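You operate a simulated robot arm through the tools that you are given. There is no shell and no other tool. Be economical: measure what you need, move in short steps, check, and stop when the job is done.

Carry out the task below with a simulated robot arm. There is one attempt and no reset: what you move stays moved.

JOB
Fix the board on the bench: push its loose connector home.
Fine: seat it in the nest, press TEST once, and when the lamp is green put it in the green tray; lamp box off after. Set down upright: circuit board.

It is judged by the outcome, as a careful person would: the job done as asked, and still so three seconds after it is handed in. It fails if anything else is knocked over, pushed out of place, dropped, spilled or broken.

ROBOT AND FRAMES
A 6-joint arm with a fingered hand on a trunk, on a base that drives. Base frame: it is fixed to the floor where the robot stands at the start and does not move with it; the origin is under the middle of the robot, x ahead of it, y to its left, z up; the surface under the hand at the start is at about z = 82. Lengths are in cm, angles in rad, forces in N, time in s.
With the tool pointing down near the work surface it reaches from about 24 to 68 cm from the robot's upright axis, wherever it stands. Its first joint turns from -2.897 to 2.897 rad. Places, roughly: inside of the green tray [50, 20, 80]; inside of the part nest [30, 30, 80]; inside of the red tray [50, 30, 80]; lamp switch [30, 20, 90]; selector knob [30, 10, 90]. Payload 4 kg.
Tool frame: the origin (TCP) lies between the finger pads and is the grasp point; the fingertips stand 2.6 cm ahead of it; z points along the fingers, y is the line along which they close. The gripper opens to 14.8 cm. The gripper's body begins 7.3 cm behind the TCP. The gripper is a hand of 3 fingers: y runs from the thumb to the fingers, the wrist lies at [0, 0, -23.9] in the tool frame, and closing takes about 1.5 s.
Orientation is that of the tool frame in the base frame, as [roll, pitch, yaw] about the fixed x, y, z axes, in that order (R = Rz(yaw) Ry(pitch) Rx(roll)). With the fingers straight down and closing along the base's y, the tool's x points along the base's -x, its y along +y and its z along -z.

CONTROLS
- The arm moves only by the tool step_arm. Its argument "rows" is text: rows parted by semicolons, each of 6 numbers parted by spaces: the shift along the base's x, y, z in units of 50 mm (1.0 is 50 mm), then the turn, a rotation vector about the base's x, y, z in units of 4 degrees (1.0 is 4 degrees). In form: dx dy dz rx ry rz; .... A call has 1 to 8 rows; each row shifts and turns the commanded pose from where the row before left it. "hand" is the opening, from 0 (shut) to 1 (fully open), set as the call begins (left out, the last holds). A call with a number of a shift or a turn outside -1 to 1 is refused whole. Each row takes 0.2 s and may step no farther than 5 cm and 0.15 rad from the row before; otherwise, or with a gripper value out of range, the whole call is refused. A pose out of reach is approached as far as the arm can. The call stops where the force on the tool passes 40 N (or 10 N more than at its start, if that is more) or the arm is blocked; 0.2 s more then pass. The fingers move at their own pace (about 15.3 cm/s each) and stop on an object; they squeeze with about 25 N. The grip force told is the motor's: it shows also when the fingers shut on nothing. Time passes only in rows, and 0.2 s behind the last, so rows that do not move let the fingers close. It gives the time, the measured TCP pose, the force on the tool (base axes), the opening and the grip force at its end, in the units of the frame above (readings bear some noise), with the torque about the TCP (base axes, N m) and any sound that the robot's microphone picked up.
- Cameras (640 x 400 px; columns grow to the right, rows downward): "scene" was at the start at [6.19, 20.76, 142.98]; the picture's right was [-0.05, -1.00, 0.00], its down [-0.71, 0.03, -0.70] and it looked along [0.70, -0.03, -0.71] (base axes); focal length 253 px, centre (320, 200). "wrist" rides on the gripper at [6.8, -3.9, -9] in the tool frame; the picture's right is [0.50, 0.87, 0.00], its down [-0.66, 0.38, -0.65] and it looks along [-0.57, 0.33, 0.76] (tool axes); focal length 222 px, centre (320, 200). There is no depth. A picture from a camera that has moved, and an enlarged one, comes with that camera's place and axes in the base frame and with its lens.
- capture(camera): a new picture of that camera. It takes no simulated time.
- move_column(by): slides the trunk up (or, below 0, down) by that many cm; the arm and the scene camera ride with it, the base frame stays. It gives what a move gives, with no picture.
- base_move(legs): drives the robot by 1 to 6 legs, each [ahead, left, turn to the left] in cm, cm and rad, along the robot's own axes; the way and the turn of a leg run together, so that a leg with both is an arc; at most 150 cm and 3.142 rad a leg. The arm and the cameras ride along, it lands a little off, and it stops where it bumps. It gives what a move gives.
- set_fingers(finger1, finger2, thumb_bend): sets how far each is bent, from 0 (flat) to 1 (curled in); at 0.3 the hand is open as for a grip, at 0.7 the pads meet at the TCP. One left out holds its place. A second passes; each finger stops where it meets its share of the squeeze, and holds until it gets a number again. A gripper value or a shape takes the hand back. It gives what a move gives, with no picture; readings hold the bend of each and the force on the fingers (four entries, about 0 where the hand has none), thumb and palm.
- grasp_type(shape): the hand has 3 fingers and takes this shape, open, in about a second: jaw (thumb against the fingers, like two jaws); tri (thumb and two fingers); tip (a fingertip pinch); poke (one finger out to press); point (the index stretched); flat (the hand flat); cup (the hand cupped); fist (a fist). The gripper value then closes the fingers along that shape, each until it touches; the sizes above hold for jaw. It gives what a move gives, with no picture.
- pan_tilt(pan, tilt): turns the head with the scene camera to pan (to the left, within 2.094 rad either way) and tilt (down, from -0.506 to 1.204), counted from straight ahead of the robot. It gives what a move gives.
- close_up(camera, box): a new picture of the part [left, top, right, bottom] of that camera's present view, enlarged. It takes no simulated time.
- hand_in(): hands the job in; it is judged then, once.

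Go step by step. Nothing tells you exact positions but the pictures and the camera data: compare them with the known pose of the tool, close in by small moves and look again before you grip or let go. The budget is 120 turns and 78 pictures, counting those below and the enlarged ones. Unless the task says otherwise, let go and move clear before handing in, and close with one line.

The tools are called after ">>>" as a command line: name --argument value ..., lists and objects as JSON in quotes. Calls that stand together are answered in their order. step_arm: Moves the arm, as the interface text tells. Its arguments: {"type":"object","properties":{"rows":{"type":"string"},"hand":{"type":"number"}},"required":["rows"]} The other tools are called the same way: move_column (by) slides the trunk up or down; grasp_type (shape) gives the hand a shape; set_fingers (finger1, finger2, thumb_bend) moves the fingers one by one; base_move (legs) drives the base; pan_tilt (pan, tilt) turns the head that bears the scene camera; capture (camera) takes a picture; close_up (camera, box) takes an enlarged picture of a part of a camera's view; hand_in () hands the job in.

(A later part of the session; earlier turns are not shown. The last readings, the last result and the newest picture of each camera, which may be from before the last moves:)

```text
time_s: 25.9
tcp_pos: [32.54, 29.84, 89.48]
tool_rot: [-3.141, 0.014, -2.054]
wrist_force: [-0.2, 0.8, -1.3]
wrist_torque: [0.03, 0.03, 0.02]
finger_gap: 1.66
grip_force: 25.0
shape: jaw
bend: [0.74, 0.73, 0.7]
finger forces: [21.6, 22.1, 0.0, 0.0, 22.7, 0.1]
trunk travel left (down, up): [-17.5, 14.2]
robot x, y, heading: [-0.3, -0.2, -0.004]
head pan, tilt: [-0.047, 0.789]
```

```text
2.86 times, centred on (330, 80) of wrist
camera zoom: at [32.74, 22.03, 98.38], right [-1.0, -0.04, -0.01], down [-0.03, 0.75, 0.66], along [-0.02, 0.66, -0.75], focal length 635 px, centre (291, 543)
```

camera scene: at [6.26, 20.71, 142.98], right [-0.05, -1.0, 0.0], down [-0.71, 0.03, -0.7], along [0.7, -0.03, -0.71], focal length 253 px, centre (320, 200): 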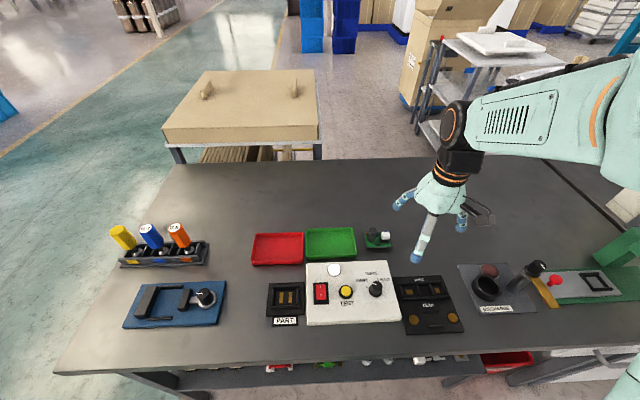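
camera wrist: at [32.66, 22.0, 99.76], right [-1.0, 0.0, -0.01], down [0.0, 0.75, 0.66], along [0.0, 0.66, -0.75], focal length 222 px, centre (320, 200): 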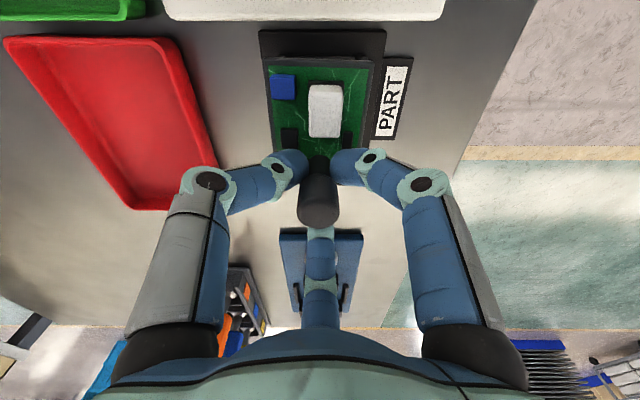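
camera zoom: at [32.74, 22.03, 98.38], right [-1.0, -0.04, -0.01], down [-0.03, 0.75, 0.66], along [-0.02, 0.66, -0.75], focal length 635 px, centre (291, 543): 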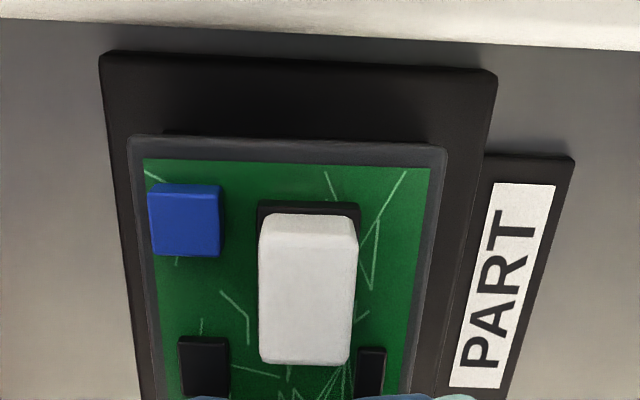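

Now parallel. I'll shift 0.15 cm in −x and lower gently into the nest.

>>> step_arm --rows "-.03 0 0 0 0 0;0 0 -.06 0 0 0;0 0 -.06 0 0 0;0 0 -.06 0 0 0;0 0 -.04 0 0 0;0 0 -.04 0 0 0;0 0 -.04 0 0 0" --hand 0

>>> close_up --camera "scene" --box '[260, 270, 316, 326]'

```text
time_s: 27.5
tcp_pos: [32.31, 29.76, 87.86]
tool_rot: [3.141, 0.014, -2.055]
wrist_force: [0.1, 0.5, -1.0]
wrist_torque: [0.05, -0.02, 0.01]
finger_gap: 1.65
grip_force: 24.9
shape: jaw
bend: [0.74, 0.73, 0.7]
finger forces: [21.7, 22.2, 0.0, 0.0, 22.5, 0.0]
trunk travel left (down, up): [-17.5, 14.2]
robot x, y, heading: [-0.15, -0.1, -0.003]
head pan, tilt: [-0.047, 0.789]
```

```text
7.14 times, centred on (288, 298) of scene
camera zoom: at [6.19, 20.77, 142.97], right [-0.05, -1.0, 0.0], down [-0.71, 0.03, -0.7], along [0.7, -0.03, -0.71], focal length 1805 px, centre (549, -500)
```

zoom: 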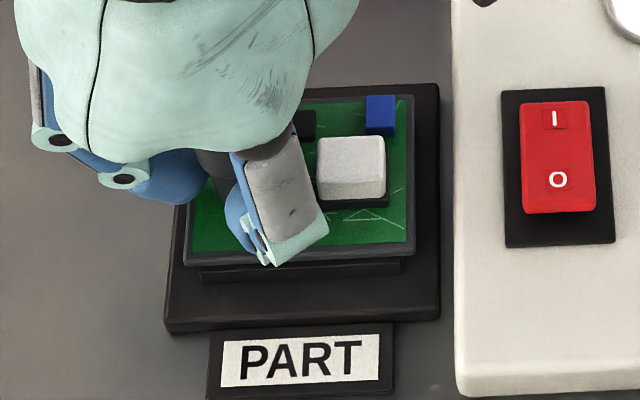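

No contact yet; continuing down slowly.

>>> step_arm --rows "0 0 -.04 0 0 0;0 0 -.04 0 0 0;0 0 -.03 0 0 0;0 0 -.03 0 0 0" --hand 0

>>> close_up --camera "scene" --box '[260, 270, 316, 326]'

```text
time_s: 28.5
tcp_pos: [32.34, 29.88, 87.66]
tool_rot: [-3.137, 0.02, -2.055]
wrist_force: [-4.6, -2.3, 23.0]
wrist_torque: [-0.13, 0.03, -0.02]
finger_gap: 1.84
grip_force: 24.8
shape: jaw
bend: [0.75, 0.74, 0.71]
finger forces: [29.6, 27.1, 0.1, 0.0, 27.9, 0.1]
trunk travel left (down, up): [-17.5, 14.2]
robot x, y, heading: [-0.14, -0.47, 0.002]
head pan, tilt: [-0.047, 0.789]
stopped in row 4: the force on the tool passed its limit at 41 N (the readings are from after the stop); the commanded pose is now the measured one
```

```text
7.14 times, centred on (288, 298) of scene
camera zoom: at [6.0, 20.65, 143.0], right [-0.05, -1.0, 0.0], down [-0.71, 0.03, -0.71], along [0.7, -0.03, -0.71], focal length 1805 px, centre (549, -500)
```

zoom: 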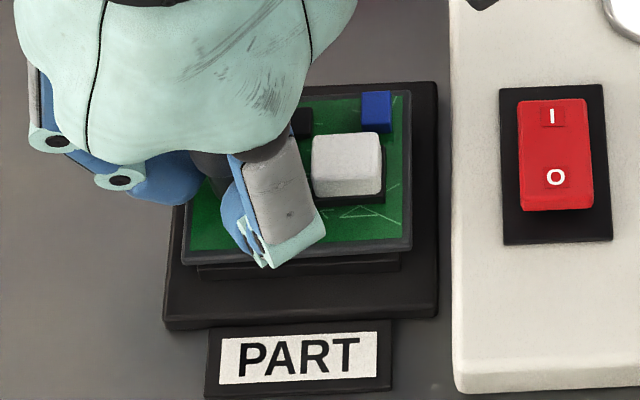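

Contact at a height that fits the nest floor. I'll let go, rise clear and look whether the board sits level inside the walls.

>>> step_arm --rows "0 0 .02 0 0 0;0 0 0 0 0 0;0 0 0 0 0 0;0 0 .3 0 0 0;0 0 .8 0 0 0;0 .2 .8 0 0 0;-.2 .6 .6 0 0 0;-.2 .6 .4 0 0 0" --hand 0.4

>>> close_up --camera "scene" --box '[260, 270, 316, 326]'

>>> capture --camera "wrist"

```text
time_s: 30.3
tcp_pos: [30.67, 37.09, 102.28]
tool_rot: [-3.139, 0.018, -2.055]
wrist_force: [0.1, -0.3, 0.1]
wrist_torque: [0.02, 0.01, -0.03]
finger_gap: 5.89
grip_force: 0.1
shape: jaw
bend: [0.77, 0.77, 0.7]
finger forces: [0.1, 0.0, 0.0, 0.1, 0.0, 0.1]
trunk travel left (down, up): [-17.5, 14.2]
robot x, y, heading: [-0.23, -0.07, -0.0]
head pan, tilt: [-0.047, 0.789]
```

```text
7.14 times, centred on (288, 298) of scene
camera zoom: at [6.17, 20.81, 142.97], right [-0.05, -1.0, 0.0], down [-0.71, 0.03, -0.7], along [0.7, -0.03, -0.71], focal length 1805 px, centre (549, -500)
```

zoom: 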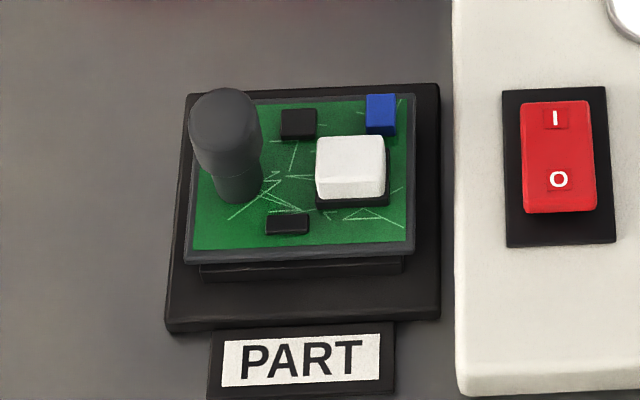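

```text
34 pictures are left
camera wrist: at [30.81, 29.24, 111.06], right [-1.0, -0.04, -0.01], down [-0.04, 0.75, 0.66], along [-0.02, 0.66, -0.75], focal length 222 px, centre (320, 200)
```

wrist: 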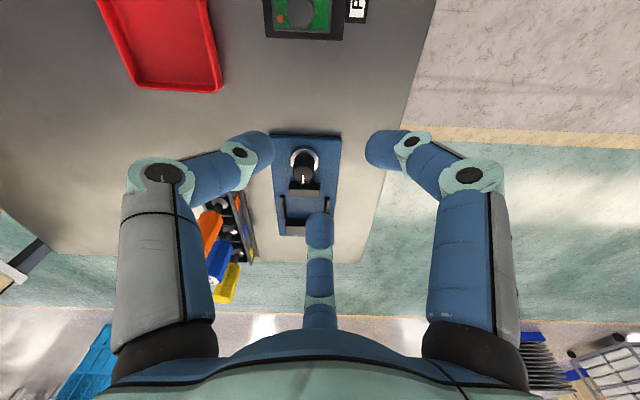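

The board looks level in the nest. To make sure it is fully down I'll press lightly on the connector end too, with the hand closed.

>>> step_arm --rows ".15 -.75 -.3 0 0 0;.15 -.75 -.3 0 0 0;.15 -.75 -.3 0 0 0;0 0 0 0 0 0;0 0 -.8 0 0 0;0 0 -.6 0 0 0;0 0 0 0 0 0" --hand 0

>>> close_up --camera "scene" --box '[250, 250, 330, 320]'

```text
time_s: 31.9
tcp_pos: [32.72, 25.68, 90.57]
tool_rot: [-3.139, 0.019, -2.054]
wrist_force: [-0.7, 0.4, 0.3]
wrist_torque: [0.0, 0.0, 0.02]
finger_gap: 0.0
grip_force: 25.2
shape: jaw
bend: [0.7, 0.7, 0.7]
finger forces: [0.0, 0.0, 0.0, 0.0, 0.0, 0.0]
trunk travel left (down, up): [-17.5, 14.2]
robot x, y, heading: [0.26, 0.08, 0.007]
head pan, tilt: [-0.047, 0.789]
```

```text
5.71 times, centred on (290, 285) of scene
camera zoom: at [6.16, 20.75, 142.98], right [-0.05, -1.0, 0.0], down [-0.71, 0.03, -0.7], along [0.7, -0.03, -0.71], focal length 1444 px, centre (491, -286)
```

zoom: 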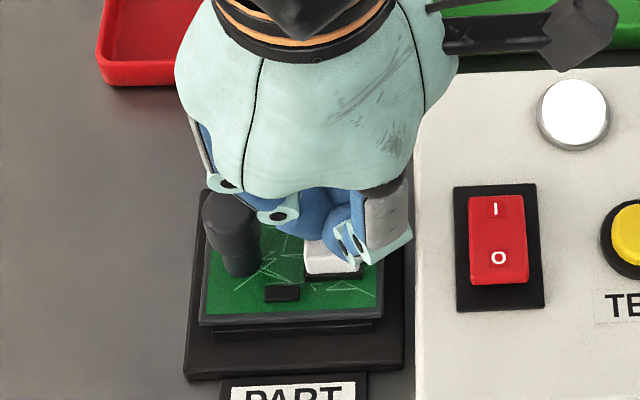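

>>> step_arm --rows "0 0 -.1 0 0 0;0 0 -.08 0 0 0;0 0 -.06 0 0 0;0 0 -.05 0 0 0;0 0 -.05 0 0 0;0 0 -.05 0 0 0;0 0 -.05 0 0 0" --hand 0

>>> close_up --camera "scene" --box '[260, 270, 316, 326]'

```text
time_s: 33.3
tcp_pos: [32.73, 25.56, 89.22]
tool_rot: [-3.138, 0.024, -2.054]
wrist_force: [-5.2, -5.4, 25.2]
wrist_torque: [-0.01, 0.22, 0.02]
finger_gap: 0.01
grip_force: 25.0
shape: jaw
bend: [0.7, 0.7, 0.7]
finger forces: [0.0, 5.1, 0.1, 0.0, 0.1, 0.0]
trunk travel left (down, up): [-17.5, 14.2]
robot x, y, heading: [-0.25, -0.25, 0.004]
head pan, tilt: [-0.047, 0.789]
stopped in row 6: the force on the tool passed its limit at 44 N (the readings are from after the stop); the commanded pose is now the measured one
```

```text
7.14 times, centred on (288, 298) of scene
camera zoom: at [5.99, 20.6, 143.01], right [-0.05, -1.0, 0.0], down [-0.71, 0.03, -0.71], along [0.7, -0.03, -0.71], focal length 1805 px, centre (549, -500)
```

zoom: 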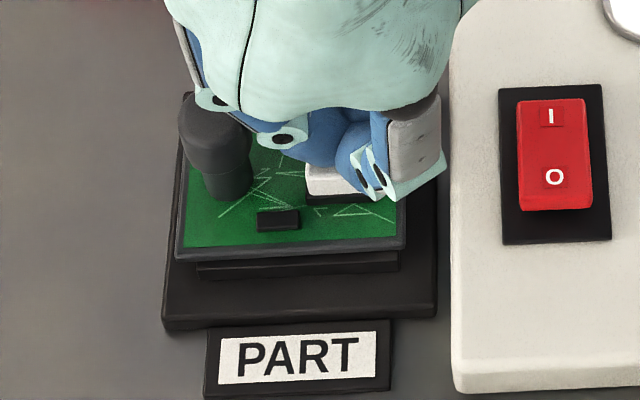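

The board slid about 2 mm in +y under this push, so I need to know whether it is truly in the pocket. I'll rise and look.

>>> step_arm --rows "0 0 .2 0 0 0;0 -.2 .7 0 0 0;0 -.9 .4 0 0 0;0 -.9 .2 0 0 0;0 -.5 0 0 0 0;0 0 0 0 0 0" --hand 0

>>> close_up --camera "scene" --box '[264, 276, 310, 316]'

>>> close_up --camera "wrist" --box '[230, 80, 410, 220]'

```text
time_s: 34.7
tcp_pos: [32.97, 13.25, 96.5]
tool_rot: [-3.137, 0.022, -2.054]
wrist_force: [-0.5, 0.0, -0.9]
wrist_torque: [-0.01, -0.01, -0.01]
finger_gap: 0.02
grip_force: 25.0
shape: jaw
bend: [0.7, 0.7, 0.7]
finger forces: [0.0, 0.0, 0.0, 0.0, 0.0, 0.0]
trunk travel left (down, up): [-17.5, 14.2]
robot x, y, heading: [-0.13, 0.3, 0.003]
head pan, tilt: [-0.047, 0.789]
```

```text
10.00 times, centred on (287, 296) of scene
camera zoom: at [6.17, 20.78, 142.97], right [-0.05, -1.0, 0.0], down [-0.71, 0.03, -0.7], along [0.7, -0.03, -0.71], focal length 2527 px, centre (650, -760)
```

zoom: 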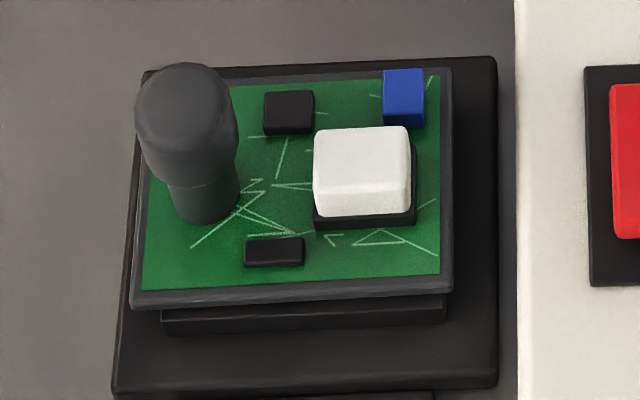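

```text
2.86 times, centred on (320, 150) of wrist
camera zoom: at [33.14, 5.39, 105.32], right [-1.0, -0.04, -0.01], down [-0.04, 0.74, 0.67], along [-0.02, 0.67, -0.75], focal length 635 px, centre (320, 343)
```

zoom: 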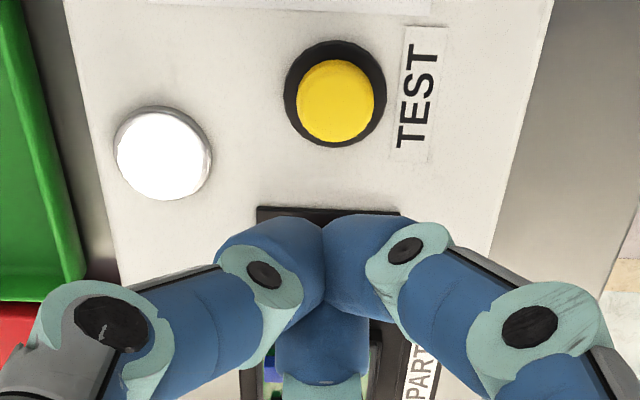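

It isn't certain the board's underside matches the pocket, so I'll pick it up again and look at its underside. First, hover over the peg.

>>> step_arm --rows "-.026 .84 .08 0 0 0;-.026 .84 .08 0 0 0;-.026 .84 .08 0 0 0;-.026 .84 0 0 0 0;0 0 -.7 0 0 0;0 0 -.5 0 0 0;0 0 -.4 0 0 0;0 0 0 0 0 0" --hand 0.4

>>> close_up --camera "wrist" --box '[200, 40, 440, 240]'

```text
time_s: 36.5
tcp_pos: [32.36, 29.99, 89.84]
tool_rot: [-3.138, 0.023, -2.055]
wrist_force: [-0.7, 0.9, 0.0]
wrist_torque: [-0.02, 0.0, 0.03]
finger_gap: 5.88
grip_force: 0.1
shape: jaw
bend: [0.77, 0.77, 0.7]
finger forces: [0.0, 0.0, 0.0, 0.0, 0.1, 0.0]
trunk travel left (down, up): [-17.5, 14.2]
robot x, y, heading: [-0.09, 0.03, 0.0]
head pan, tilt: [-0.047, 0.789]
```

```text
2.00 times, centred on (320, 140) of wrist
camera zoom: at [32.58, 22.09, 98.56], right [-1.0, -0.04, -0.01], down [-0.04, 0.74, 0.67], along [-0.02, 0.67, -0.74], focal length 444 px, centre (320, 320)
```

zoom: 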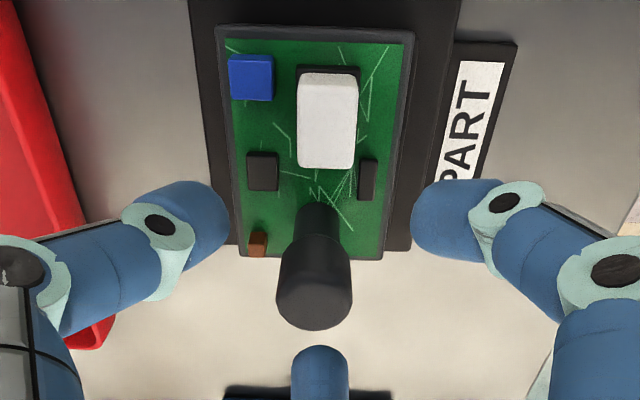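

Peg is nearly centred; I'll shift 0.1 cm, lower and grip.

>>> step_arm --rows ".02 .02 -.12 0 0 0;0 0 -.12 0 0 0;0 0 -.12 0 0 0" --hand 0.3

>>> step_arm --rows "0 0 0 0 0 0;0 0 0 0 0 0;0 0 0 0 0 0;0 0 0 0 0 0;0 0 0 0 0 0" --hand 0

```text
time_s: 37.3
tcp_pos: [32.51, 29.98, 87.83]
tool_rot: [-3.138, 0.023, -2.055]
wrist_force: [-0.1, -0.3, 0.1]
wrist_torque: [-0.04, 0.02, 0.02]
finger_gap: 4.48
grip_force: 0.1
shape: jaw
bend: [0.77, 0.77, 0.7]
finger forces: [0.0, 0.0, 0.1, 0.0, 0.0, 0.0]
trunk travel left (down, up): [-17.5, 14.2]
robot x, y, heading: [0.08, 0.07, 0.001]
head pan, tilt: [-0.047, 0.789]
```

```text
time_s: 38.5
tcp_pos: [32.55, 30.01, 87.8]
tool_rot: [-3.137, 0.022, -2.054]
wrist_force: [0.1, -1.3, -0.8]
wrist_torque: [-0.02, 0.01, 0.0]
finger_gap: 1.61
grip_force: 25.6
shape: jaw
bend: [0.73, 0.73, 0.7]
finger forces: [22.2, 21.7, 0.0, 0.0, 22.6, 0.0]
trunk travel left (down, up): [-17.5, 14.2]
robot x, y, heading: [-0.21, -0.16, -0.006]
head pan, tilt: [-0.047, 0.789]
```

Gripped. A small sideways test will tell whether the foot is captured in the pocket.

>>> step_arm --rows "0 -.04 0 0 0 0;0 -.04 0 0 0 0;0 0 0 0 0 0" --hand 0

>>> step_arm --rows ".04 0 0 0 0 0;.04 0 0 0 0 0;0 0 0 0 0 0" --hand 0

```text
time_s: 39.3
tcp_pos: [32.5, 29.5, 87.77]
tool_rot: [-3.138, 0.023, -2.055]
wrist_force: [0.8, 0.0, 0.7]
wrist_torque: [0.01, -0.04, 0.01]
finger_gap: 1.61
grip_force: 24.9
shape: jaw
bend: [0.73, 0.73, 0.7]
finger forces: [22.1, 22.3, 0.1, 0.1, 22.4, 0.0]
trunk travel left (down, up): [-17.5, 14.2]
robot x, y, heading: [0.36, 0.05, 0.003]
head pan, tilt: [-0.047, 0.789]
```

```text
time_s: 40.1
tcp_pos: [32.85, 29.62, 87.91]
tool_rot: [-3.138, 0.022, -2.053]
wrist_force: [-4.9, -0.5, 1.4]
wrist_torque: [0.03, 0.22, 0.0]
finger_gap: 1.56
grip_force: 24.9
shape: jaw
bend: [0.73, 0.73, 0.7]
finger forces: [25.6, 24.2, 0.0, 0.0, 21.4, 0.0]
trunk travel left (down, up): [-17.5, 14.2]
robot x, y, heading: [-0.16, 0.1, -0.002]
head pan, tilt: [-0.047, 0.789]
```

It resists in +x but is free in y. I'll ease back in x and push down lightly to see whether it drops further.

>>> step_arm --rows "-.05 0 0 0 0 0;0 0 -.04 0 0 0;0 0 -.03 0 0 0;0 0 -.03 0 0 0;0 0 0 0 0 0" --hand 0

>>> close_up --camera "scene" --box '[264, 276, 310, 316]'

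```text
time_s: 41.3
tcp_pos: [32.7, 29.53, 87.61]
tool_rot: [-3.135, 0.027, -2.053]
wrist_force: [4.7, 0.3, 33.1]
wrist_torque: [0.03, -0.19, 0.02]
finger_gap: 1.77
grip_force: 25.0
shape: jaw
bend: [0.74, 0.74, 0.71]
finger forces: [27.7, 28.1, 0.0, 0.1, 31.7, 0.1]
trunk travel left (down, up): [-17.5, 14.2]
robot x, y, heading: [-0.07, 0.04, 0.001]
head pan, tilt: [-0.047, 0.789]
```

```text
10.00 times, centred on (287, 296) of scene
camera zoom: at [6.06, 20.61, 143.02], right [-0.05, -1.0, 0.0], down [-0.71, 0.03, -0.7], along [0.7, -0.03, -0.71], focal length 2527 px, centre (650, -760)
```

zoom: 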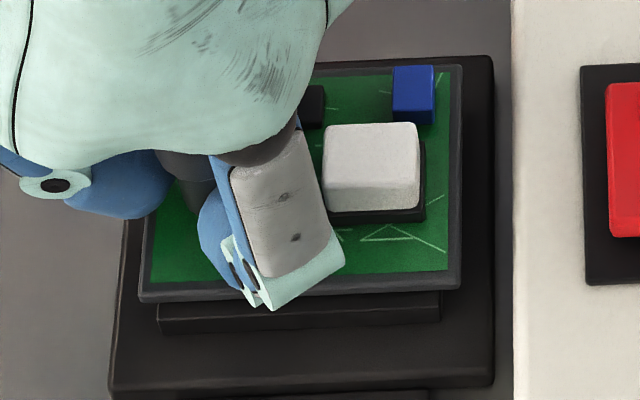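

Same solid stop. I'll lift the board, turn its underside toward the scene camera and look at the foot.

>>> step_arm --rows "0 0 .2 0 0 0;0 0 .6 0 0 0;.15 0 .95 0 0 0;.15 0 .95 0 0 0;.15 0 .95 0 0 0;.15 0 .95 0 0 0;.15 0 .95 0 0 0;.15 0 .95 0 0 0" --hand 0

>>> step_arm --rows "0 0 .2 0 1 0;0 0 .2 0 1 0;0 0 .2 0 1 0;0 0 .2 0 1 0;0 0 .2 0 1 0;0 0 .2 0 1 0;0 0 .2 0 1 0;0 0 .2 0 1 0" --hand 0

>>> step_arm --rows "0 0 0 0 1 0;0 0 0 0 1 0;0 0 0 0 1 0;0 0 0 0 1 0;0 0 0 0 1 0;0 0 0 0 1 0;0 0 0 0 0 0" --hand 0

>>> capture --camera "scene"

```text
time_s: 43.1
tcp_pos: [37.21, 29.73, 119.84]
tool_rot: [-3.139, 0.021, -2.055]
wrist_force: [0.4, -0.3, -0.7]
wrist_torque: [0.01, -0.03, -0.03]
finger_gap: 1.66
grip_force: 25.3
shape: jaw
bend: [0.74, 0.74, 0.69]
finger forces: [23.2, 23.8, 0.1, 0.0, 24.1, 0.0]
trunk travel left (down, up): [-17.5, 14.2]
robot x, y, heading: [0.02, 0.19, 0.001]
head pan, tilt: [-0.047, 0.789]
```

```text
time_s: 44.9
tcp_pos: [30.86, 27.64, 118.08]
tool_rot: [2.642, -0.226, -2.001]
wrist_force: [-0.4, -0.6, -1.6]
wrist_torque: [0.01, -0.01, 0.01]
finger_gap: 1.7
grip_force: 24.6
shape: jaw
bend: [0.74, 0.74, 0.69]
finger forces: [22.7, 23.6, 0.1, 0.1, 24.2, 0.0]
out of reach, approached as far as the arm can: row 4, 5, 6, 7, 8
trunk travel left (down, up): [-17.5, 14.2]
robot x, y, heading: [-0.1, -0.02, -0.001]
head pan, tilt: [-0.047, 0.789]
```

```text
time_s: 46.5
tcp_pos: [24.88, 27.34, 110.66]
tool_rot: [2.235, -0.381, -1.877]
wrist_force: [0.7, 0.1, -1.5]
wrist_torque: [0.01, -0.05, 0.0]
finger_gap: 1.69
grip_force: 24.9
shape: jaw
bend: [0.74, 0.74, 0.69]
finger forces: [22.3, 23.4, 0.1, 0.0, 24.2, 0.1]
out of reach, approached as far as the arm can: row 1, 2, 3, 4, 5, 6
trunk travel left (down, up): [-17.5, 14.2]
robot x, y, heading: [0.08, 0.01, 0.004]
head pan, tilt: [-0.047, 0.789]
```

```text
27 pictures are left
camera scene: at [6.17, 20.76, 142.98], right [-0.05, -1.0, 0.0], down [-0.71, 0.03, -0.7], along [0.7, -0.03, -0.71], focal length 253 px, centre (320, 200)
```

scene: 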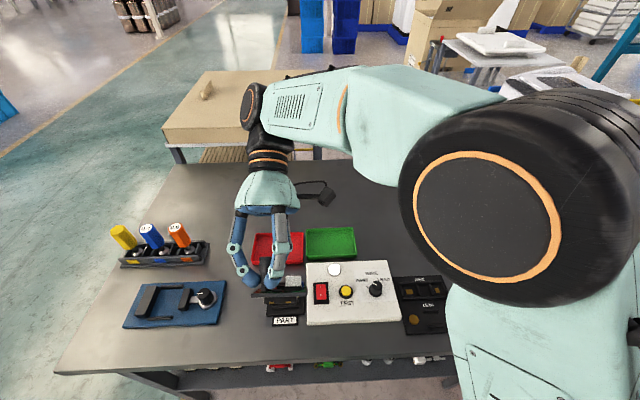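

The arm ran out of reach at that height but is tilted; I'll zoom on the board.

>>> close_up --camera "scene" --box '[230, 250, 330, 320]'

```text
5.71 times, centred on (280, 285) of scene
camera zoom: at [6.17, 20.76, 142.98], right [-0.05, -1.0, 0.0], down [-0.71, 0.03, -0.7], along [0.7, -0.03, -0.71], focal length 1444 px, centre (549, -286)
```

zoom: 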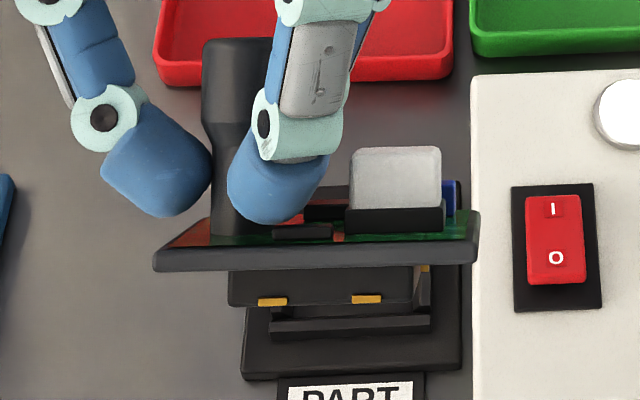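

The foot under the board is about 4.3 cm wide with two contacts 2.1 cm apart, matching the nest's pads. So it was inside the pocket on the floor, with a little y play. I'll level the hand again and reseat it centred.

>>> step_arm --rows "0 0 0 0 -1 0;0 0 0 0 -1 0;0 0 0 0 -1 0;0 0 0 0 -1 0;0 0 0 0 -1 0;0 0 0 0 -1 0;0 0 0 0 0 0" --hand 0

>>> step_arm --rows "0 0 -.2 0 -1 0;0 0 -.2 0 -1 0;0 0 -.2 0 -1 0;0 0 -.2 0 -1 0;0 0 -.2 0 -1 0;0 0 -.2 0 -1 0;0 0 -.2 0 -1 0;0 0 -.2 0 -1 0" --hand 0

```text
time_s: 48.1
tcp_pos: [25.13, 27.47, 110.73]
tool_rot: [2.642, -0.228, -2.003]
wrist_force: [0.1, -0.1, -1.2]
wrist_torque: [0.03, 0.0, 0.01]
finger_gap: 1.68
grip_force: 24.6
shape: jaw
bend: [0.74, 0.74, 0.69]
finger forces: [22.3, 23.4, 0.0, 0.1, 24.1, 0.0]
trunk travel left (down, up): [-17.5, 14.2]
robot x, y, heading: [0.16, -0.07, 0.001]
head pan, tilt: [-0.047, 0.789]
```

```text
time_s: 49.9
tcp_pos: [25.03, 27.55, 102.73]
tool_rot: [-3.135, 0.023, -2.055]
wrist_force: [-0.3, 0.4, -1.5]
wrist_torque: [-0.01, 0.0, 0.02]
finger_gap: 1.71
grip_force: 24.9
shape: jaw
bend: [0.74, 0.74, 0.69]
finger forces: [22.3, 23.7, 0.1, 0.1, 23.6, 0.0]
trunk travel left (down, up): [-17.5, 14.2]
robot x, y, heading: [-0.08, 0.06, 0.002]
head pan, tilt: [-0.047, 0.789]
```

Level again. Moving back above the nest and checking alignment.

>>> step_arm --rows ".75 .23 0 0 0 0;.75 .23 0 0 0 0;0 0 -.8 0 0 0;0 0 -.8 0 0 0;0 0 -.6 0 0 0;0 0 -.2 0 0 0;0 0 0 0 0 0" --hand 0

>>> close_up --camera "scene" --box '[260, 270, 316, 326]'

>>> close_up --camera "wrist" --box '[240, 10, 420, 150]'

```text
time_s: 51.5
tcp_pos: [32.43, 29.81, 90.84]
tool_rot: [-3.138, 0.023, -2.054]
wrist_force: [-0.6, -0.4, -0.7]
wrist_torque: [-0.01, -0.01, -0.02]
finger_gap: 1.69
grip_force: 25.2
shape: jaw
bend: [0.74, 0.74, 0.69]
finger forces: [22.1, 23.4, 0.0, 0.1, 23.6, 0.0]
trunk travel left (down, up): [-17.5, 14.2]
robot x, y, heading: [0.0, -0.15, 0.002]
head pan, tilt: [-0.047, 0.789]
```

```text
7.14 times, centred on (288, 298) of scene
camera zoom: at [6.18, 20.77, 142.97], right [-0.05, -1.0, 0.0], down [-0.71, 0.03, -0.7], along [0.7, -0.03, -0.71], focal length 1805 px, centre (549, -500)
```

zoom: 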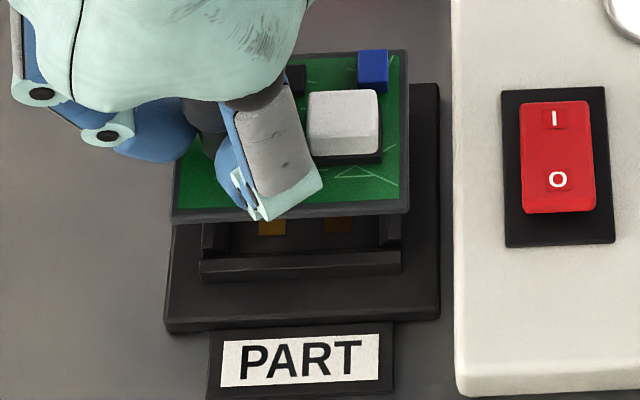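

```text
2.86 times, centred on (330, 80) of wrist
camera zoom: at [32.7, 21.86, 99.59], right [-1.0, -0.04, -0.01], down [-0.04, 0.74, 0.67], along [-0.02, 0.67, -0.74], focal length 635 px, centre (291, 543)
```

zoom: 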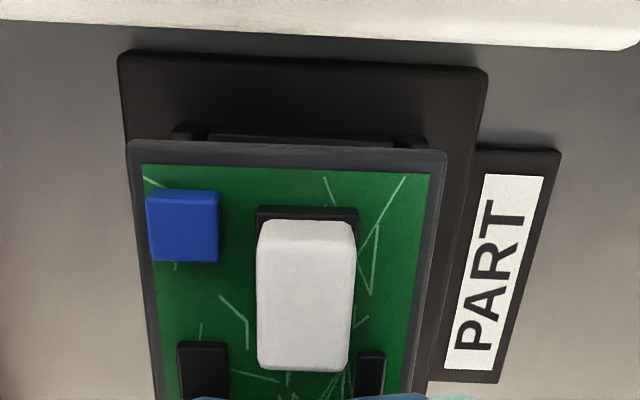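

Aligned within about 1 mm. Lowering in.

>>> step_arm --rows "-.01 0 -.2 0 0 0;0 0 -.2 0 0 0;0 0 -.1 0 0 0;0 0 -.04 0 0 0;0 0 -.04 0 0 0;0 0 -.03 0 0 0;0 0 -.03 0 0 0;0 0 0 0 0 0" --hand 0

```text
time_s: 53.3
tcp_pos: [32.43, 29.75, 87.68]
tool_rot: [-3.137, 0.024, -2.054]
wrist_force: [0.9, 0.0, 19.3]
wrist_torque: [-0.06, -0.08, -0.03]
finger_gap: 1.72
grip_force: 25.6
shape: jaw
bend: [0.74, 0.74, 0.69]
finger forces: [25.0, 25.5, 0.0, 0.0, 26.4, 0.0]
trunk travel left (down, up): [-17.5, 14.2]
robot x, y, heading: [-0.12, -0.11, 0.003]
head pan, tilt: [-0.047, 0.789]
```

Contact at the expected height. A brief side nudge in x will confirm capture.

>>> step_arm --rows "0 0 .03 0 0 0;.06 0 0 0 0 0;.04 0 0 0 0 0;0 0 0 0 0 0" --hand 0

>>> step_arm --rows "-.06 0 0 0 0 0;-.06 0 0 0 0 0;-.06 0 0 0 0 0;0 0 0 0 0 0" --hand 0

```text
time_s: 54.3
tcp_pos: [32.85, 29.94, 87.75]
tool_rot: [-3.137, 0.023, -2.053]
wrist_force: [-8.3, -0.1, 10.1]
wrist_torque: [0.0, 0.17, -0.02]
finger_gap: 1.65
grip_force: 24.9
shape: jaw
bend: [0.74, 0.74, 0.69]
finger forces: [28.4, 27.5, 0.0, 0.1, 23.1, 0.0]
trunk travel left (down, up): [-17.5, 14.2]
robot x, y, heading: [-0.31, -0.1, 0.0]
head pan, tilt: [-0.047, 0.789]
```

```text
time_s: 55.3
tcp_pos: [32.07, 29.76, 87.65]
tool_rot: [-3.137, 0.022, -2.055]
wrist_force: [3.2, -0.3, 3.2]
wrist_torque: [-0.07, -0.1, 0.04]
finger_gap: 1.66
grip_force: 24.7
shape: jaw
bend: [0.74, 0.74, 0.69]
finger forces: [23.6, 24.7, 0.0, 0.0, 27.3, 0.0]
trunk travel left (down, up): [-17.5, 14.2]
robot x, y, heading: [-0.3, 0.06, -0.003]
head pan, tilt: [-0.047, 0.789]
```

Inconclusive (could be friction). I'll unload slightly and go a bit further in −x.

>>> step_arm --rows "0 0 .03 0 0 0;-.05 0 0 0 0 0;-.05 0 0 0 0 0;0 0 0 0 0 0" --hand 0

>>> close_up --camera "scene" --box '[260, 270, 316, 326]'

```text
time_s: 56.3
tcp_pos: [31.75, 29.89, 87.91]
tool_rot: [-3.14, 0.023, -2.056]
wrist_force: [10.6, -1.9, 1.4]
wrist_torque: [-0.08, -0.48, -0.01]
finger_gap: 1.66
grip_force: 25.5
shape: jaw
bend: [0.74, 0.74, 0.69]
finger forces: [20.1, 22.0, 0.0, 0.1, 31.2, 0.0]
trunk travel left (down, up): [-17.5, 14.2]
robot x, y, heading: [-0.08, 0.03, -0.001]
head pan, tilt: [-0.047, 0.789]
```

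```text
7.14 times, centred on (288, 298) of scene
camera zoom: at [6.31, 20.74, 142.97], right [-0.05, -1.0, 0.0], down [-0.71, 0.03, -0.7], along [0.7, -0.03, -0.71], focal length 1805 px, centre (549, -500)
```

zoom: 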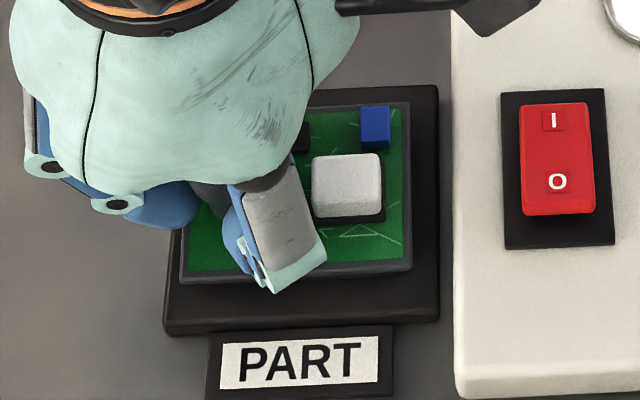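

A 10 N sideways force with almost no load: the foot is captured between the walls (x range about 31.85–32.75). I'll centre it, settle it down and let go.

>>> step_arm --rows ".05 0 0 0 0 0;.05 0 0 0 0 0;0 0 -.03 0 0 0;0 0 -.03 0 0 0;0 0 -.01 0 0 0;0 0 0 0 0 0" --hand 0

>>> step_arm --rows "0 0 .02 0 0 0;0 0 0 0 0 0;0 0 0 0 0 0;0 0 .3 0 0 0;0 0 .8 0 0 0;0 0 .8 0 0 0" --hand 0.4

>>> close_up --camera "scene" --box '[256, 254, 360, 326]'

```text
time_s: 57.7
tcp_pos: [31.95, 29.81, 87.54]
tool_rot: [-3.137, 0.027, -2.053]
wrist_force: [2.4, 1.8, 25.9]
wrist_torque: [0.06, -0.08, 0.03]
finger_gap: 1.7
grip_force: 25.1
shape: jaw
bend: [0.74, 0.74, 0.71]
finger forces: [27.4, 27.4, 0.1, 0.1, 28.4, 0.0]
trunk travel left (down, up): [-17.5, 14.2]
robot x, y, heading: [0.12, 0.08, 0.002]
head pan, tilt: [-0.047, 0.789]
```

```text
time_s: 59.1
tcp_pos: [31.9, 29.7, 97.18]
tool_rot: [-3.138, 0.023, -2.054]
wrist_force: [0.3, 1.3, 0.6]
wrist_torque: [0.03, 0.02, 0.03]
finger_gap: 5.88
grip_force: 0.0
shape: jaw
bend: [0.77, 0.77, 0.7]
finger forces: [0.0, 0.1, 0.0, 0.0, 0.0, 0.0]
trunk travel left (down, up): [-17.5, 14.2]
robot x, y, heading: [0.22, -0.38, 0.002]
head pan, tilt: [-0.047, 0.789]
```

```text
5.56 times, centred on (308, 290) of scene
camera zoom: at [6.14, 20.73, 142.98], right [-0.05, -1.0, 0.0], down [-0.71, 0.03, -0.7], along [0.7, -0.03, -0.71], focal length 1404 px, centre (387, -300)
```

zoom: 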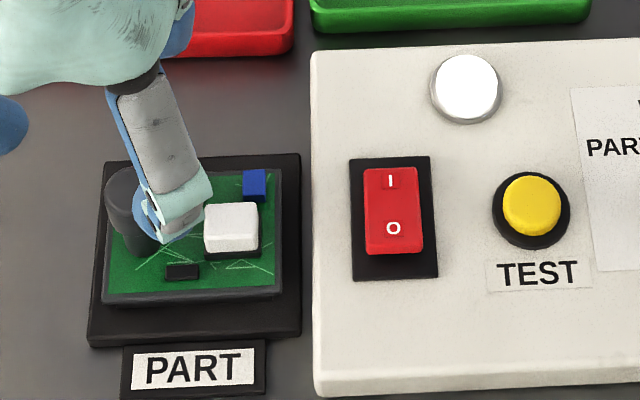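

The board is released and sitting centred. Now the switch: I'll zoom to see which end is pressed.

>>> close_up --camera "scene" --box '[306, 276, 366, 310]'

>>> capture --camera "wrist"

```text
10.67 times, centred on (336, 293) of scene
camera zoom: at [6.14, 20.73, 142.98], right [-0.05, -1.0, 0.0], down [-0.71, 0.03, -0.7], along [0.7, -0.03, -0.71], focal length 2695 px, centre (149, -792)
```

zoom: 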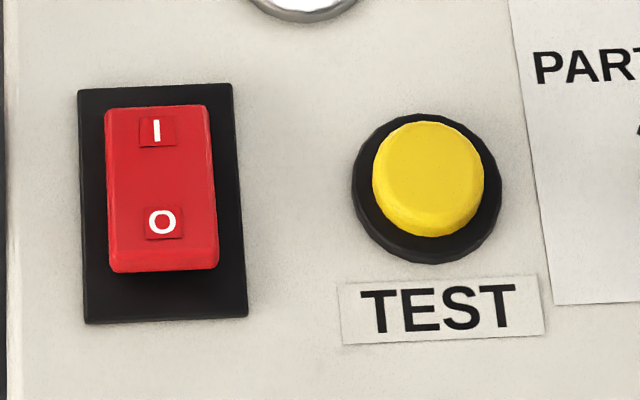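

```text
20 pictures are left
camera wrist: at [32.12, 21.81, 105.96], right [-1.0, -0.04, -0.01], down [-0.04, 0.74, 0.67], along [-0.02, 0.67, -0.74], focal length 222 px, centre (320, 200)
```

wrist: 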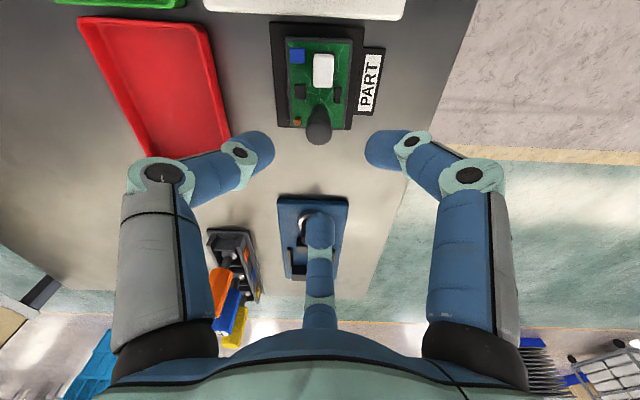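

The rocker's state is ambiguous, so I'll press the "I" end to make sure it's on: it lies near (34.4, 19.2, 85). Moving closed fingertips above it.

>>> step_arm --rows "0 0 0.1 0 0 0;.173 -.7 0 0 0 0;.173 -.7 0 0 0 0;.19 -.7 -.5 0 0 0;0 0 -.5 0 0 0;0 0 -.5 0 0 0;0 0 0 0 0 0" --hand 0

>>> close_up --camera "scene" --box '[290, 250, 380, 310]'

>>> close_up --camera "wrist" --box '[230, 60, 410, 200]'

```text
time_s: 60.7
tcp_pos: [34.74, 19.3, 90.15]
tool_rot: [-3.138, 0.023, -2.054]
wrist_force: [-0.5, 0.0, 0.4]
wrist_torque: [0.02, -0.01, -0.01]
finger_gap: 0.0
grip_force: 24.4
shape: jaw
bend: [0.7, 0.7, 0.7]
finger forces: [0.0, 0.2, 0.1, 0.0, 0.0, 0.0]
trunk travel left (down, up): [-17.5, 14.2]
robot x, y, heading: [-0.19, -0.01, 0.001]
head pan, tilt: [-0.047, 0.789]
```

```text
6.67 times, centred on (335, 280) of scene
camera zoom: at [6.15, 20.76, 142.98], right [-0.05, -1.0, 0.0], down [-0.71, 0.03, -0.7], along [0.7, -0.03, -0.71], focal length 1684 px, centre (220, -333)
```

zoom: 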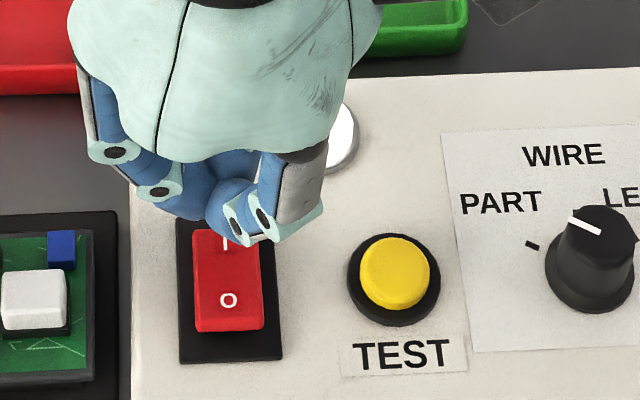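

```text
2.86 times, centred on (320, 130) of wrist
camera zoom: at [34.88, 11.42, 98.87], right [-1.0, -0.04, -0.01], down [-0.04, 0.74, 0.67], along [-0.02, 0.67, -0.74], focal length 635 px, centre (320, 400)
```

zoom: 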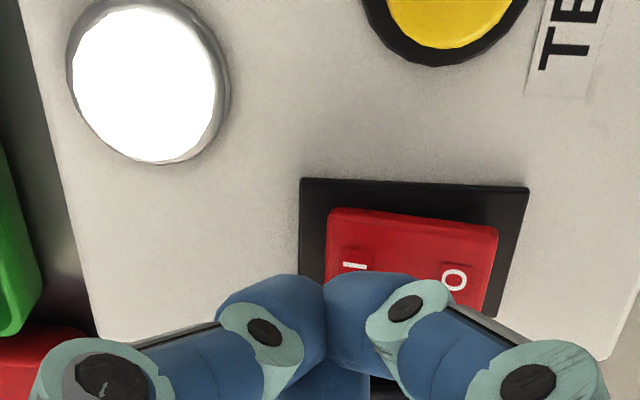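

The wrist view suggests the O end is raised, so it's probably already on. Pressing the I end gently will confirm without harm.

>>> step_arm --rows "0 0 -.3 0 0 0;0 0 -.1 0 0 0;0 0 -.06 0 0 0;0 0 -.05 0 0 0;0 0 -.05 0 0 0;0 0 -.05 0 0 0;0 0 -.05 0 0 0" --hand 0

```text
time_s: 61.6
tcp_pos: [34.88, 19.32, 87.82]
tool_rot: [-3.131, 0.032, -2.055]
wrist_force: [-1.5, -1.2, 21.9]
wrist_torque: [0.04, 0.12, 0.01]
finger_gap: 0.0
grip_force: 25.4
shape: jaw
bend: [0.7, 0.7, 0.7]
finger forces: [0.0, 0.0, 0.0, 0.0, 0.0, 0.0]
trunk travel left (down, up): [-17.5, 14.2]
robot x, y, heading: [-0.07, -0.14, -0.005]
head pan, tilt: [-0.047, 0.789]
stopped in row 4: the force on the tool passed its limit at 43 N (the readings are from after the stop); the commanded pose is now the measured one
```

It stops solid with no click. I'll rise and compare the switch.

>>> step_arm --rows "0 0 .2 0 0 0;0 0 .6 0 0 0;0 -.6 .4 0 0 0;-.2 -.6 0 0 0 0;-.2 0 0 0 0 0;0 0 0 0 0 0" --hand 0

>>> close_up --camera "scene" --box '[300, 254, 380, 310]'

```text
time_s: 63.0
tcp_pos: [32.75, 13.25, 93.75]
tool_rot: [-3.134, 0.027, -2.056]
wrist_force: [-0.3, 0.8, -0.2]
wrist_torque: [0.0, -0.03, -0.02]
finger_gap: 0.0
grip_force: 25.5
shape: jaw
bend: [0.7, 0.7, 0.7]
finger forces: [0.0, 0.1, 0.0, 0.1, 0.0, 0.0]
trunk travel left (down, up): [-17.5, 14.2]
robot x, y, heading: [-0.27, -0.0, 0.0]
head pan, tilt: [-0.047, 0.789]
```

```text
7.14 times, centred on (340, 282) of scene
camera zoom: at [6.18, 20.76, 142.98], right [-0.05, -1.0, 0.0], down [-0.71, 0.03, -0.7], along [0.7, -0.03, -0.71], focal length 1805 px, centre (177, -386)
```

zoom: 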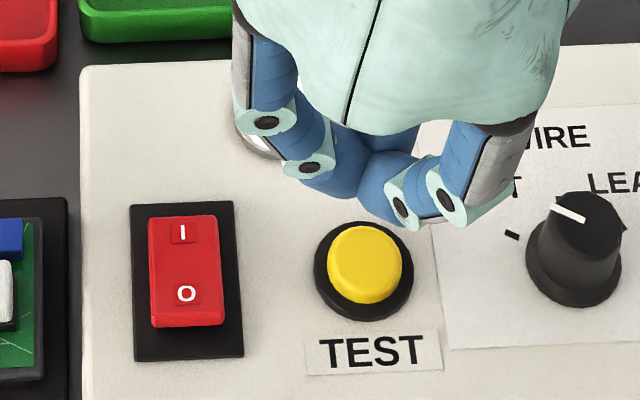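

The switch is unchanged: it's on, and the selector is at PART. Now a single press of TEST, straight down.

>>> step_arm --rows "0 0 -.6 0 0 0;0 0 -.4 0 0 0;0 0 -.1 0 0 0;0 0 -.05 0 0 0;0 0 -.05 0 0 0;0 0 -.05 0 0 0;0 0 -.05 0 0 0;0 0 -.05 0 0 0" --hand 0

```text
time_s: 64.8
tcp_pos: [33.06, 13.44, 87.55]
tool_rot: [-3.121, 0.04, -2.055]
wrist_force: [0.7, -0.4, 28.5]
wrist_torque: [-0.29, 0.51, 0.03]
finger_gap: 0.01
grip_force: 24.8
shape: jaw
bend: [0.7, 0.7, 0.7]
finger forces: [0.0, 0.0, 0.1, 0.0, 0.0, 0.1]
trunk travel left (down, up): [-17.5, 14.2]
robot x, y, heading: [0.09, 0.05, 0.003]
head pan, tilt: [-0.047, 0.789]
heard: click
stopped in row 8: the force on the tool passed its limit at 42 N (the readings are from after the stop); the commanded pose is now the measured one
```

A click was heard. I'll release straight up and look at the lamp.

>>> step_arm --rows "0 0 .2 0 0 0;0 0 .8 0 0 0;0 0 .8 0 0 0;0 0 0 0 0 0" --hand 0

>>> capture --camera "wrist"

```text
time_s: 65.8
tcp_pos: [33.03, 13.47, 96.03]
tool_rot: [-3.13, 0.031, -2.056]
wrist_force: [0.2, 0.5, -0.2]
wrist_torque: [0.03, -0.01, 0.02]
finger_gap: 0.0
grip_force: 24.8
shape: jaw
bend: [0.7, 0.7, 0.7]
finger forces: [0.0, 0.0, 0.2, 0.0, 0.1, 0.0]
trunk travel left (down, up): [-17.5, 14.2]
robot x, y, heading: [-0.46, -0.02, -0.002]
head pan, tilt: [-0.047, 0.789]
```

```text
16 pictures are left
camera wrist: at [33.09, 5.59, 104.83], right [-1.0, -0.04, -0.02], down [-0.05, 0.74, 0.67], along [-0.01, 0.67, -0.74], focal length 222 px, centre (320, 200)
```

wrist: 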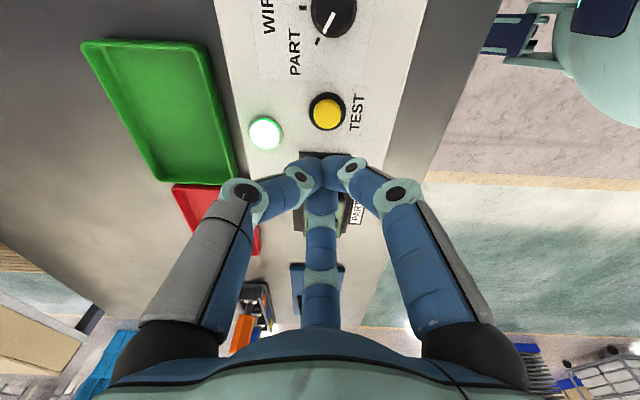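

The lamp is green. I'll straighten the small hand tilt and go back above the board's peg.

>>> step_arm --rows "-.05 .815 .1 -.15 .17 0;-.05 .815 .1 -.165 .18 0;-.05 .815 0 0 0 0;-.05 .815 0 0 0 0;0 0 -.6 0 0 0;0 0 -.6 0 0 0;0 0 -.2 0 0 0;0 0 0 0 0 0" --hand 0.4

>>> close_up --camera "wrist" --box '[200, 40, 440, 240]'

```text
time_s: 67.6
tcp_pos: [31.97, 29.72, 90.29]
tool_rot: [3.141, -0.002, -2.055]
wrist_force: [0.1, -0.5, 0.2]
wrist_torque: [0.0, 0.0, -0.05]
finger_gap: 5.89
grip_force: 0.0
shape: jaw
bend: [0.77, 0.77, 0.7]
finger forces: [0.0, 0.1, 0.0, 0.1, 0.0, 0.0]
trunk travel left (down, up): [-17.5, 14.2]
robot x, y, heading: [-0.11, -0.0, -0.003]
head pan, tilt: [-0.047, 0.789]
```

```text
2.00 times, centred on (320, 140) of wrist
camera zoom: at [32.28, 22.05, 99.19], right [-1.0, -0.04, 0.0], down [-0.03, 0.76, 0.65], along [-0.03, 0.65, -0.76], focal length 444 px, centre (320, 320)
```

zoom: 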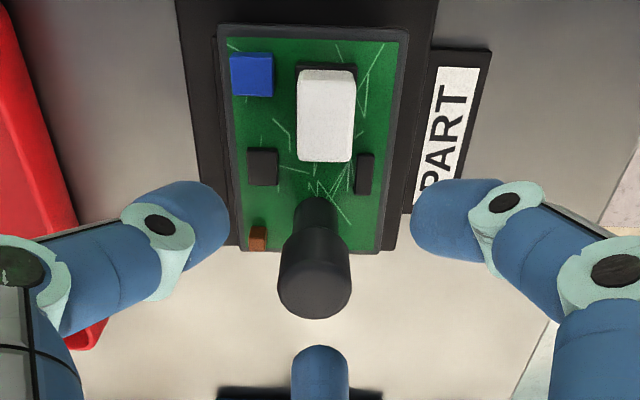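

Peg is centred between the fingers; lowering and gripping.

>>> step_arm --rows ".02 .02 -.2 0 0 0;0 0 -.2 0 0 0;0 0 -.1 0 0 0;0 0 0 0 0 0" --hand 0.3

>>> step_arm --rows "0 0 0 0 0 0;0 0 0 0 0 0;0 0 0 0 0 0;0 0 0 0 0 0;0 0 0 0 0 0" --hand 0

>>> step_arm --rows "0 0 .2 0 0 0;0 0 .4 0 0 0;0 0 .7 0 0 0;0 0 .8 0 0 0;0 0 .5 0 0 0" --hand 0

>>> capture --camera "scene"

```text
time_s: 68.6
tcp_pos: [32.29, 29.8, 87.7]
tool_rot: [-3.141, 0.002, -2.056]
wrist_force: [0.4, -0.4, 0.1]
wrist_torque: [0.0, 0.0, -0.01]
finger_gap: 4.48
grip_force: 0.1
shape: jaw
bend: [0.77, 0.77, 0.7]
finger forces: [0.1, 0.1, 0.0, 0.0, 0.0, 0.0]
trunk travel left (down, up): [-17.5, 14.2]
robot x, y, heading: [0.12, 0.01, 0.0]
head pan, tilt: [-0.047, 0.789]
```

```text
time_s: 69.8
tcp_pos: [32.09, 29.8, 87.75]
tool_rot: [-3.142, 0.001, -2.055]
wrist_force: [0.6, 0.3, -1.0]
wrist_torque: [0.04, -0.01, -0.02]
finger_gap: 1.61
grip_force: 24.5
shape: jaw
bend: [0.73, 0.73, 0.7]
finger forces: [21.9, 21.8, 0.0, 0.0, 22.5, 0.1]
trunk travel left (down, up): [-17.5, 14.2]
robot x, y, heading: [-0.18, -0.4, -0.001]
head pan, tilt: [-0.047, 0.789]
```

```text
time_s: 71.0
tcp_pos: [31.92, 29.78, 100.69]
tool_rot: [-3.14, 0.002, -2.055]
wrist_force: [-0.8, -0.5, -1.2]
wrist_torque: [0.0, -0.03, -0.02]
finger_gap: 1.62
grip_force: 25.5
shape: jaw
bend: [0.73, 0.73, 0.7]
finger forces: [21.8, 21.7, 0.0, 0.0, 22.5, 0.0]
trunk travel left (down, up): [-17.5, 14.2]
robot x, y, heading: [-0.3, 0.38, 0.001]
head pan, tilt: [-0.047, 0.789]
```

```text
14 pictures are left
camera scene: at [6.17, 20.77, 142.97], right [-0.05, -1.0, 0.0], down [-0.71, 0.03, -0.7], along [0.7, -0.03, -0.71], focal length 253 px, centre (320, 200)
```

scene: 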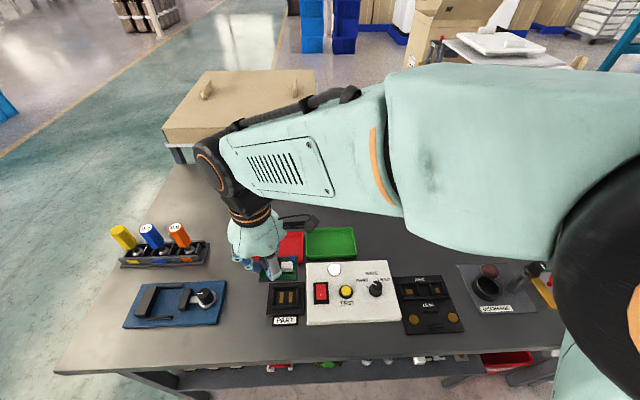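

Carrying the board to the middle of the green tray (about x 43–52.5, y 9–22).

>>> step_arm --rows ".608 -.512 0 0 0 0;.608 -.512 0 0 0 0;.608 -.512 0 0 0 0;.608 -.512 0 0 0 0;.608 -.512 0 0 0 0;0 0 -.8 0 0 0;0 0 -.6 0 0 0;0 0 0 0 0 0" --hand 0

>>> close_up --camera "scene" --box '[280, 190, 380, 270]'

>>> capture --camera "wrist"

```text
time_s: 72.8
tcp_pos: [47.43, 17.0, 93.55]
tool_rot: [-3.141, 0.003, -2.053]
wrist_force: [-0.7, 0.1, -0.8]
wrist_torque: [0.0, -0.01, 0.01]
finger_gap: 1.59
grip_force: 25.2
shape: jaw
bend: [0.73, 0.73, 0.7]
finger forces: [21.8, 22.1, 0.1, 0.1, 22.7, 0.0]
trunk travel left (down, up): [-17.5, 14.2]
robot x, y, heading: [-0.2, 0.2, 0.004]
head pan, tilt: [-0.047, 0.789]
```

```text
5.00 times, centred on (330, 230) of scene
camera zoom: at [6.16, 20.77, 142.98], right [-0.05, -1.0, 0.0], down [-0.71, 0.03, -0.7], along [0.7, -0.03, -0.71], focal length 1263 px, centre (270, 50)
```

zoom: 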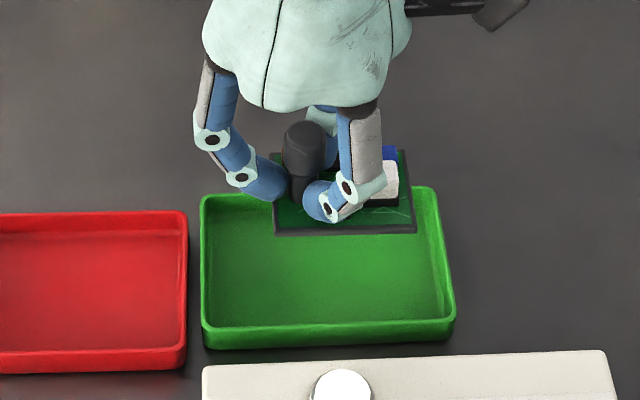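

```text
12 pictures are left
camera wrist: at [47.65, 9.29, 102.54], right [-1.0, -0.04, 0.0], down [-0.03, 0.76, 0.65], along [-0.03, 0.65, -0.76], focal length 222 px, centre (320, 200)
```

wrist: 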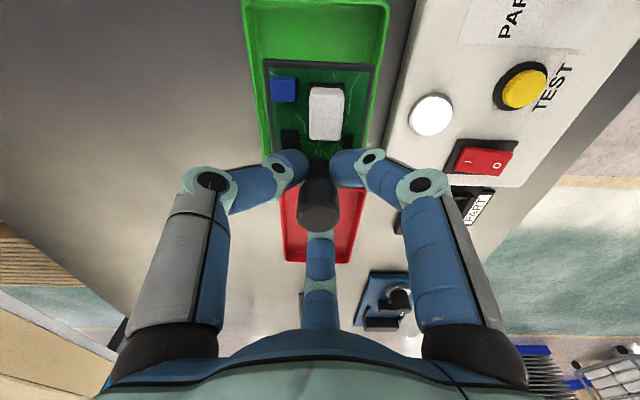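

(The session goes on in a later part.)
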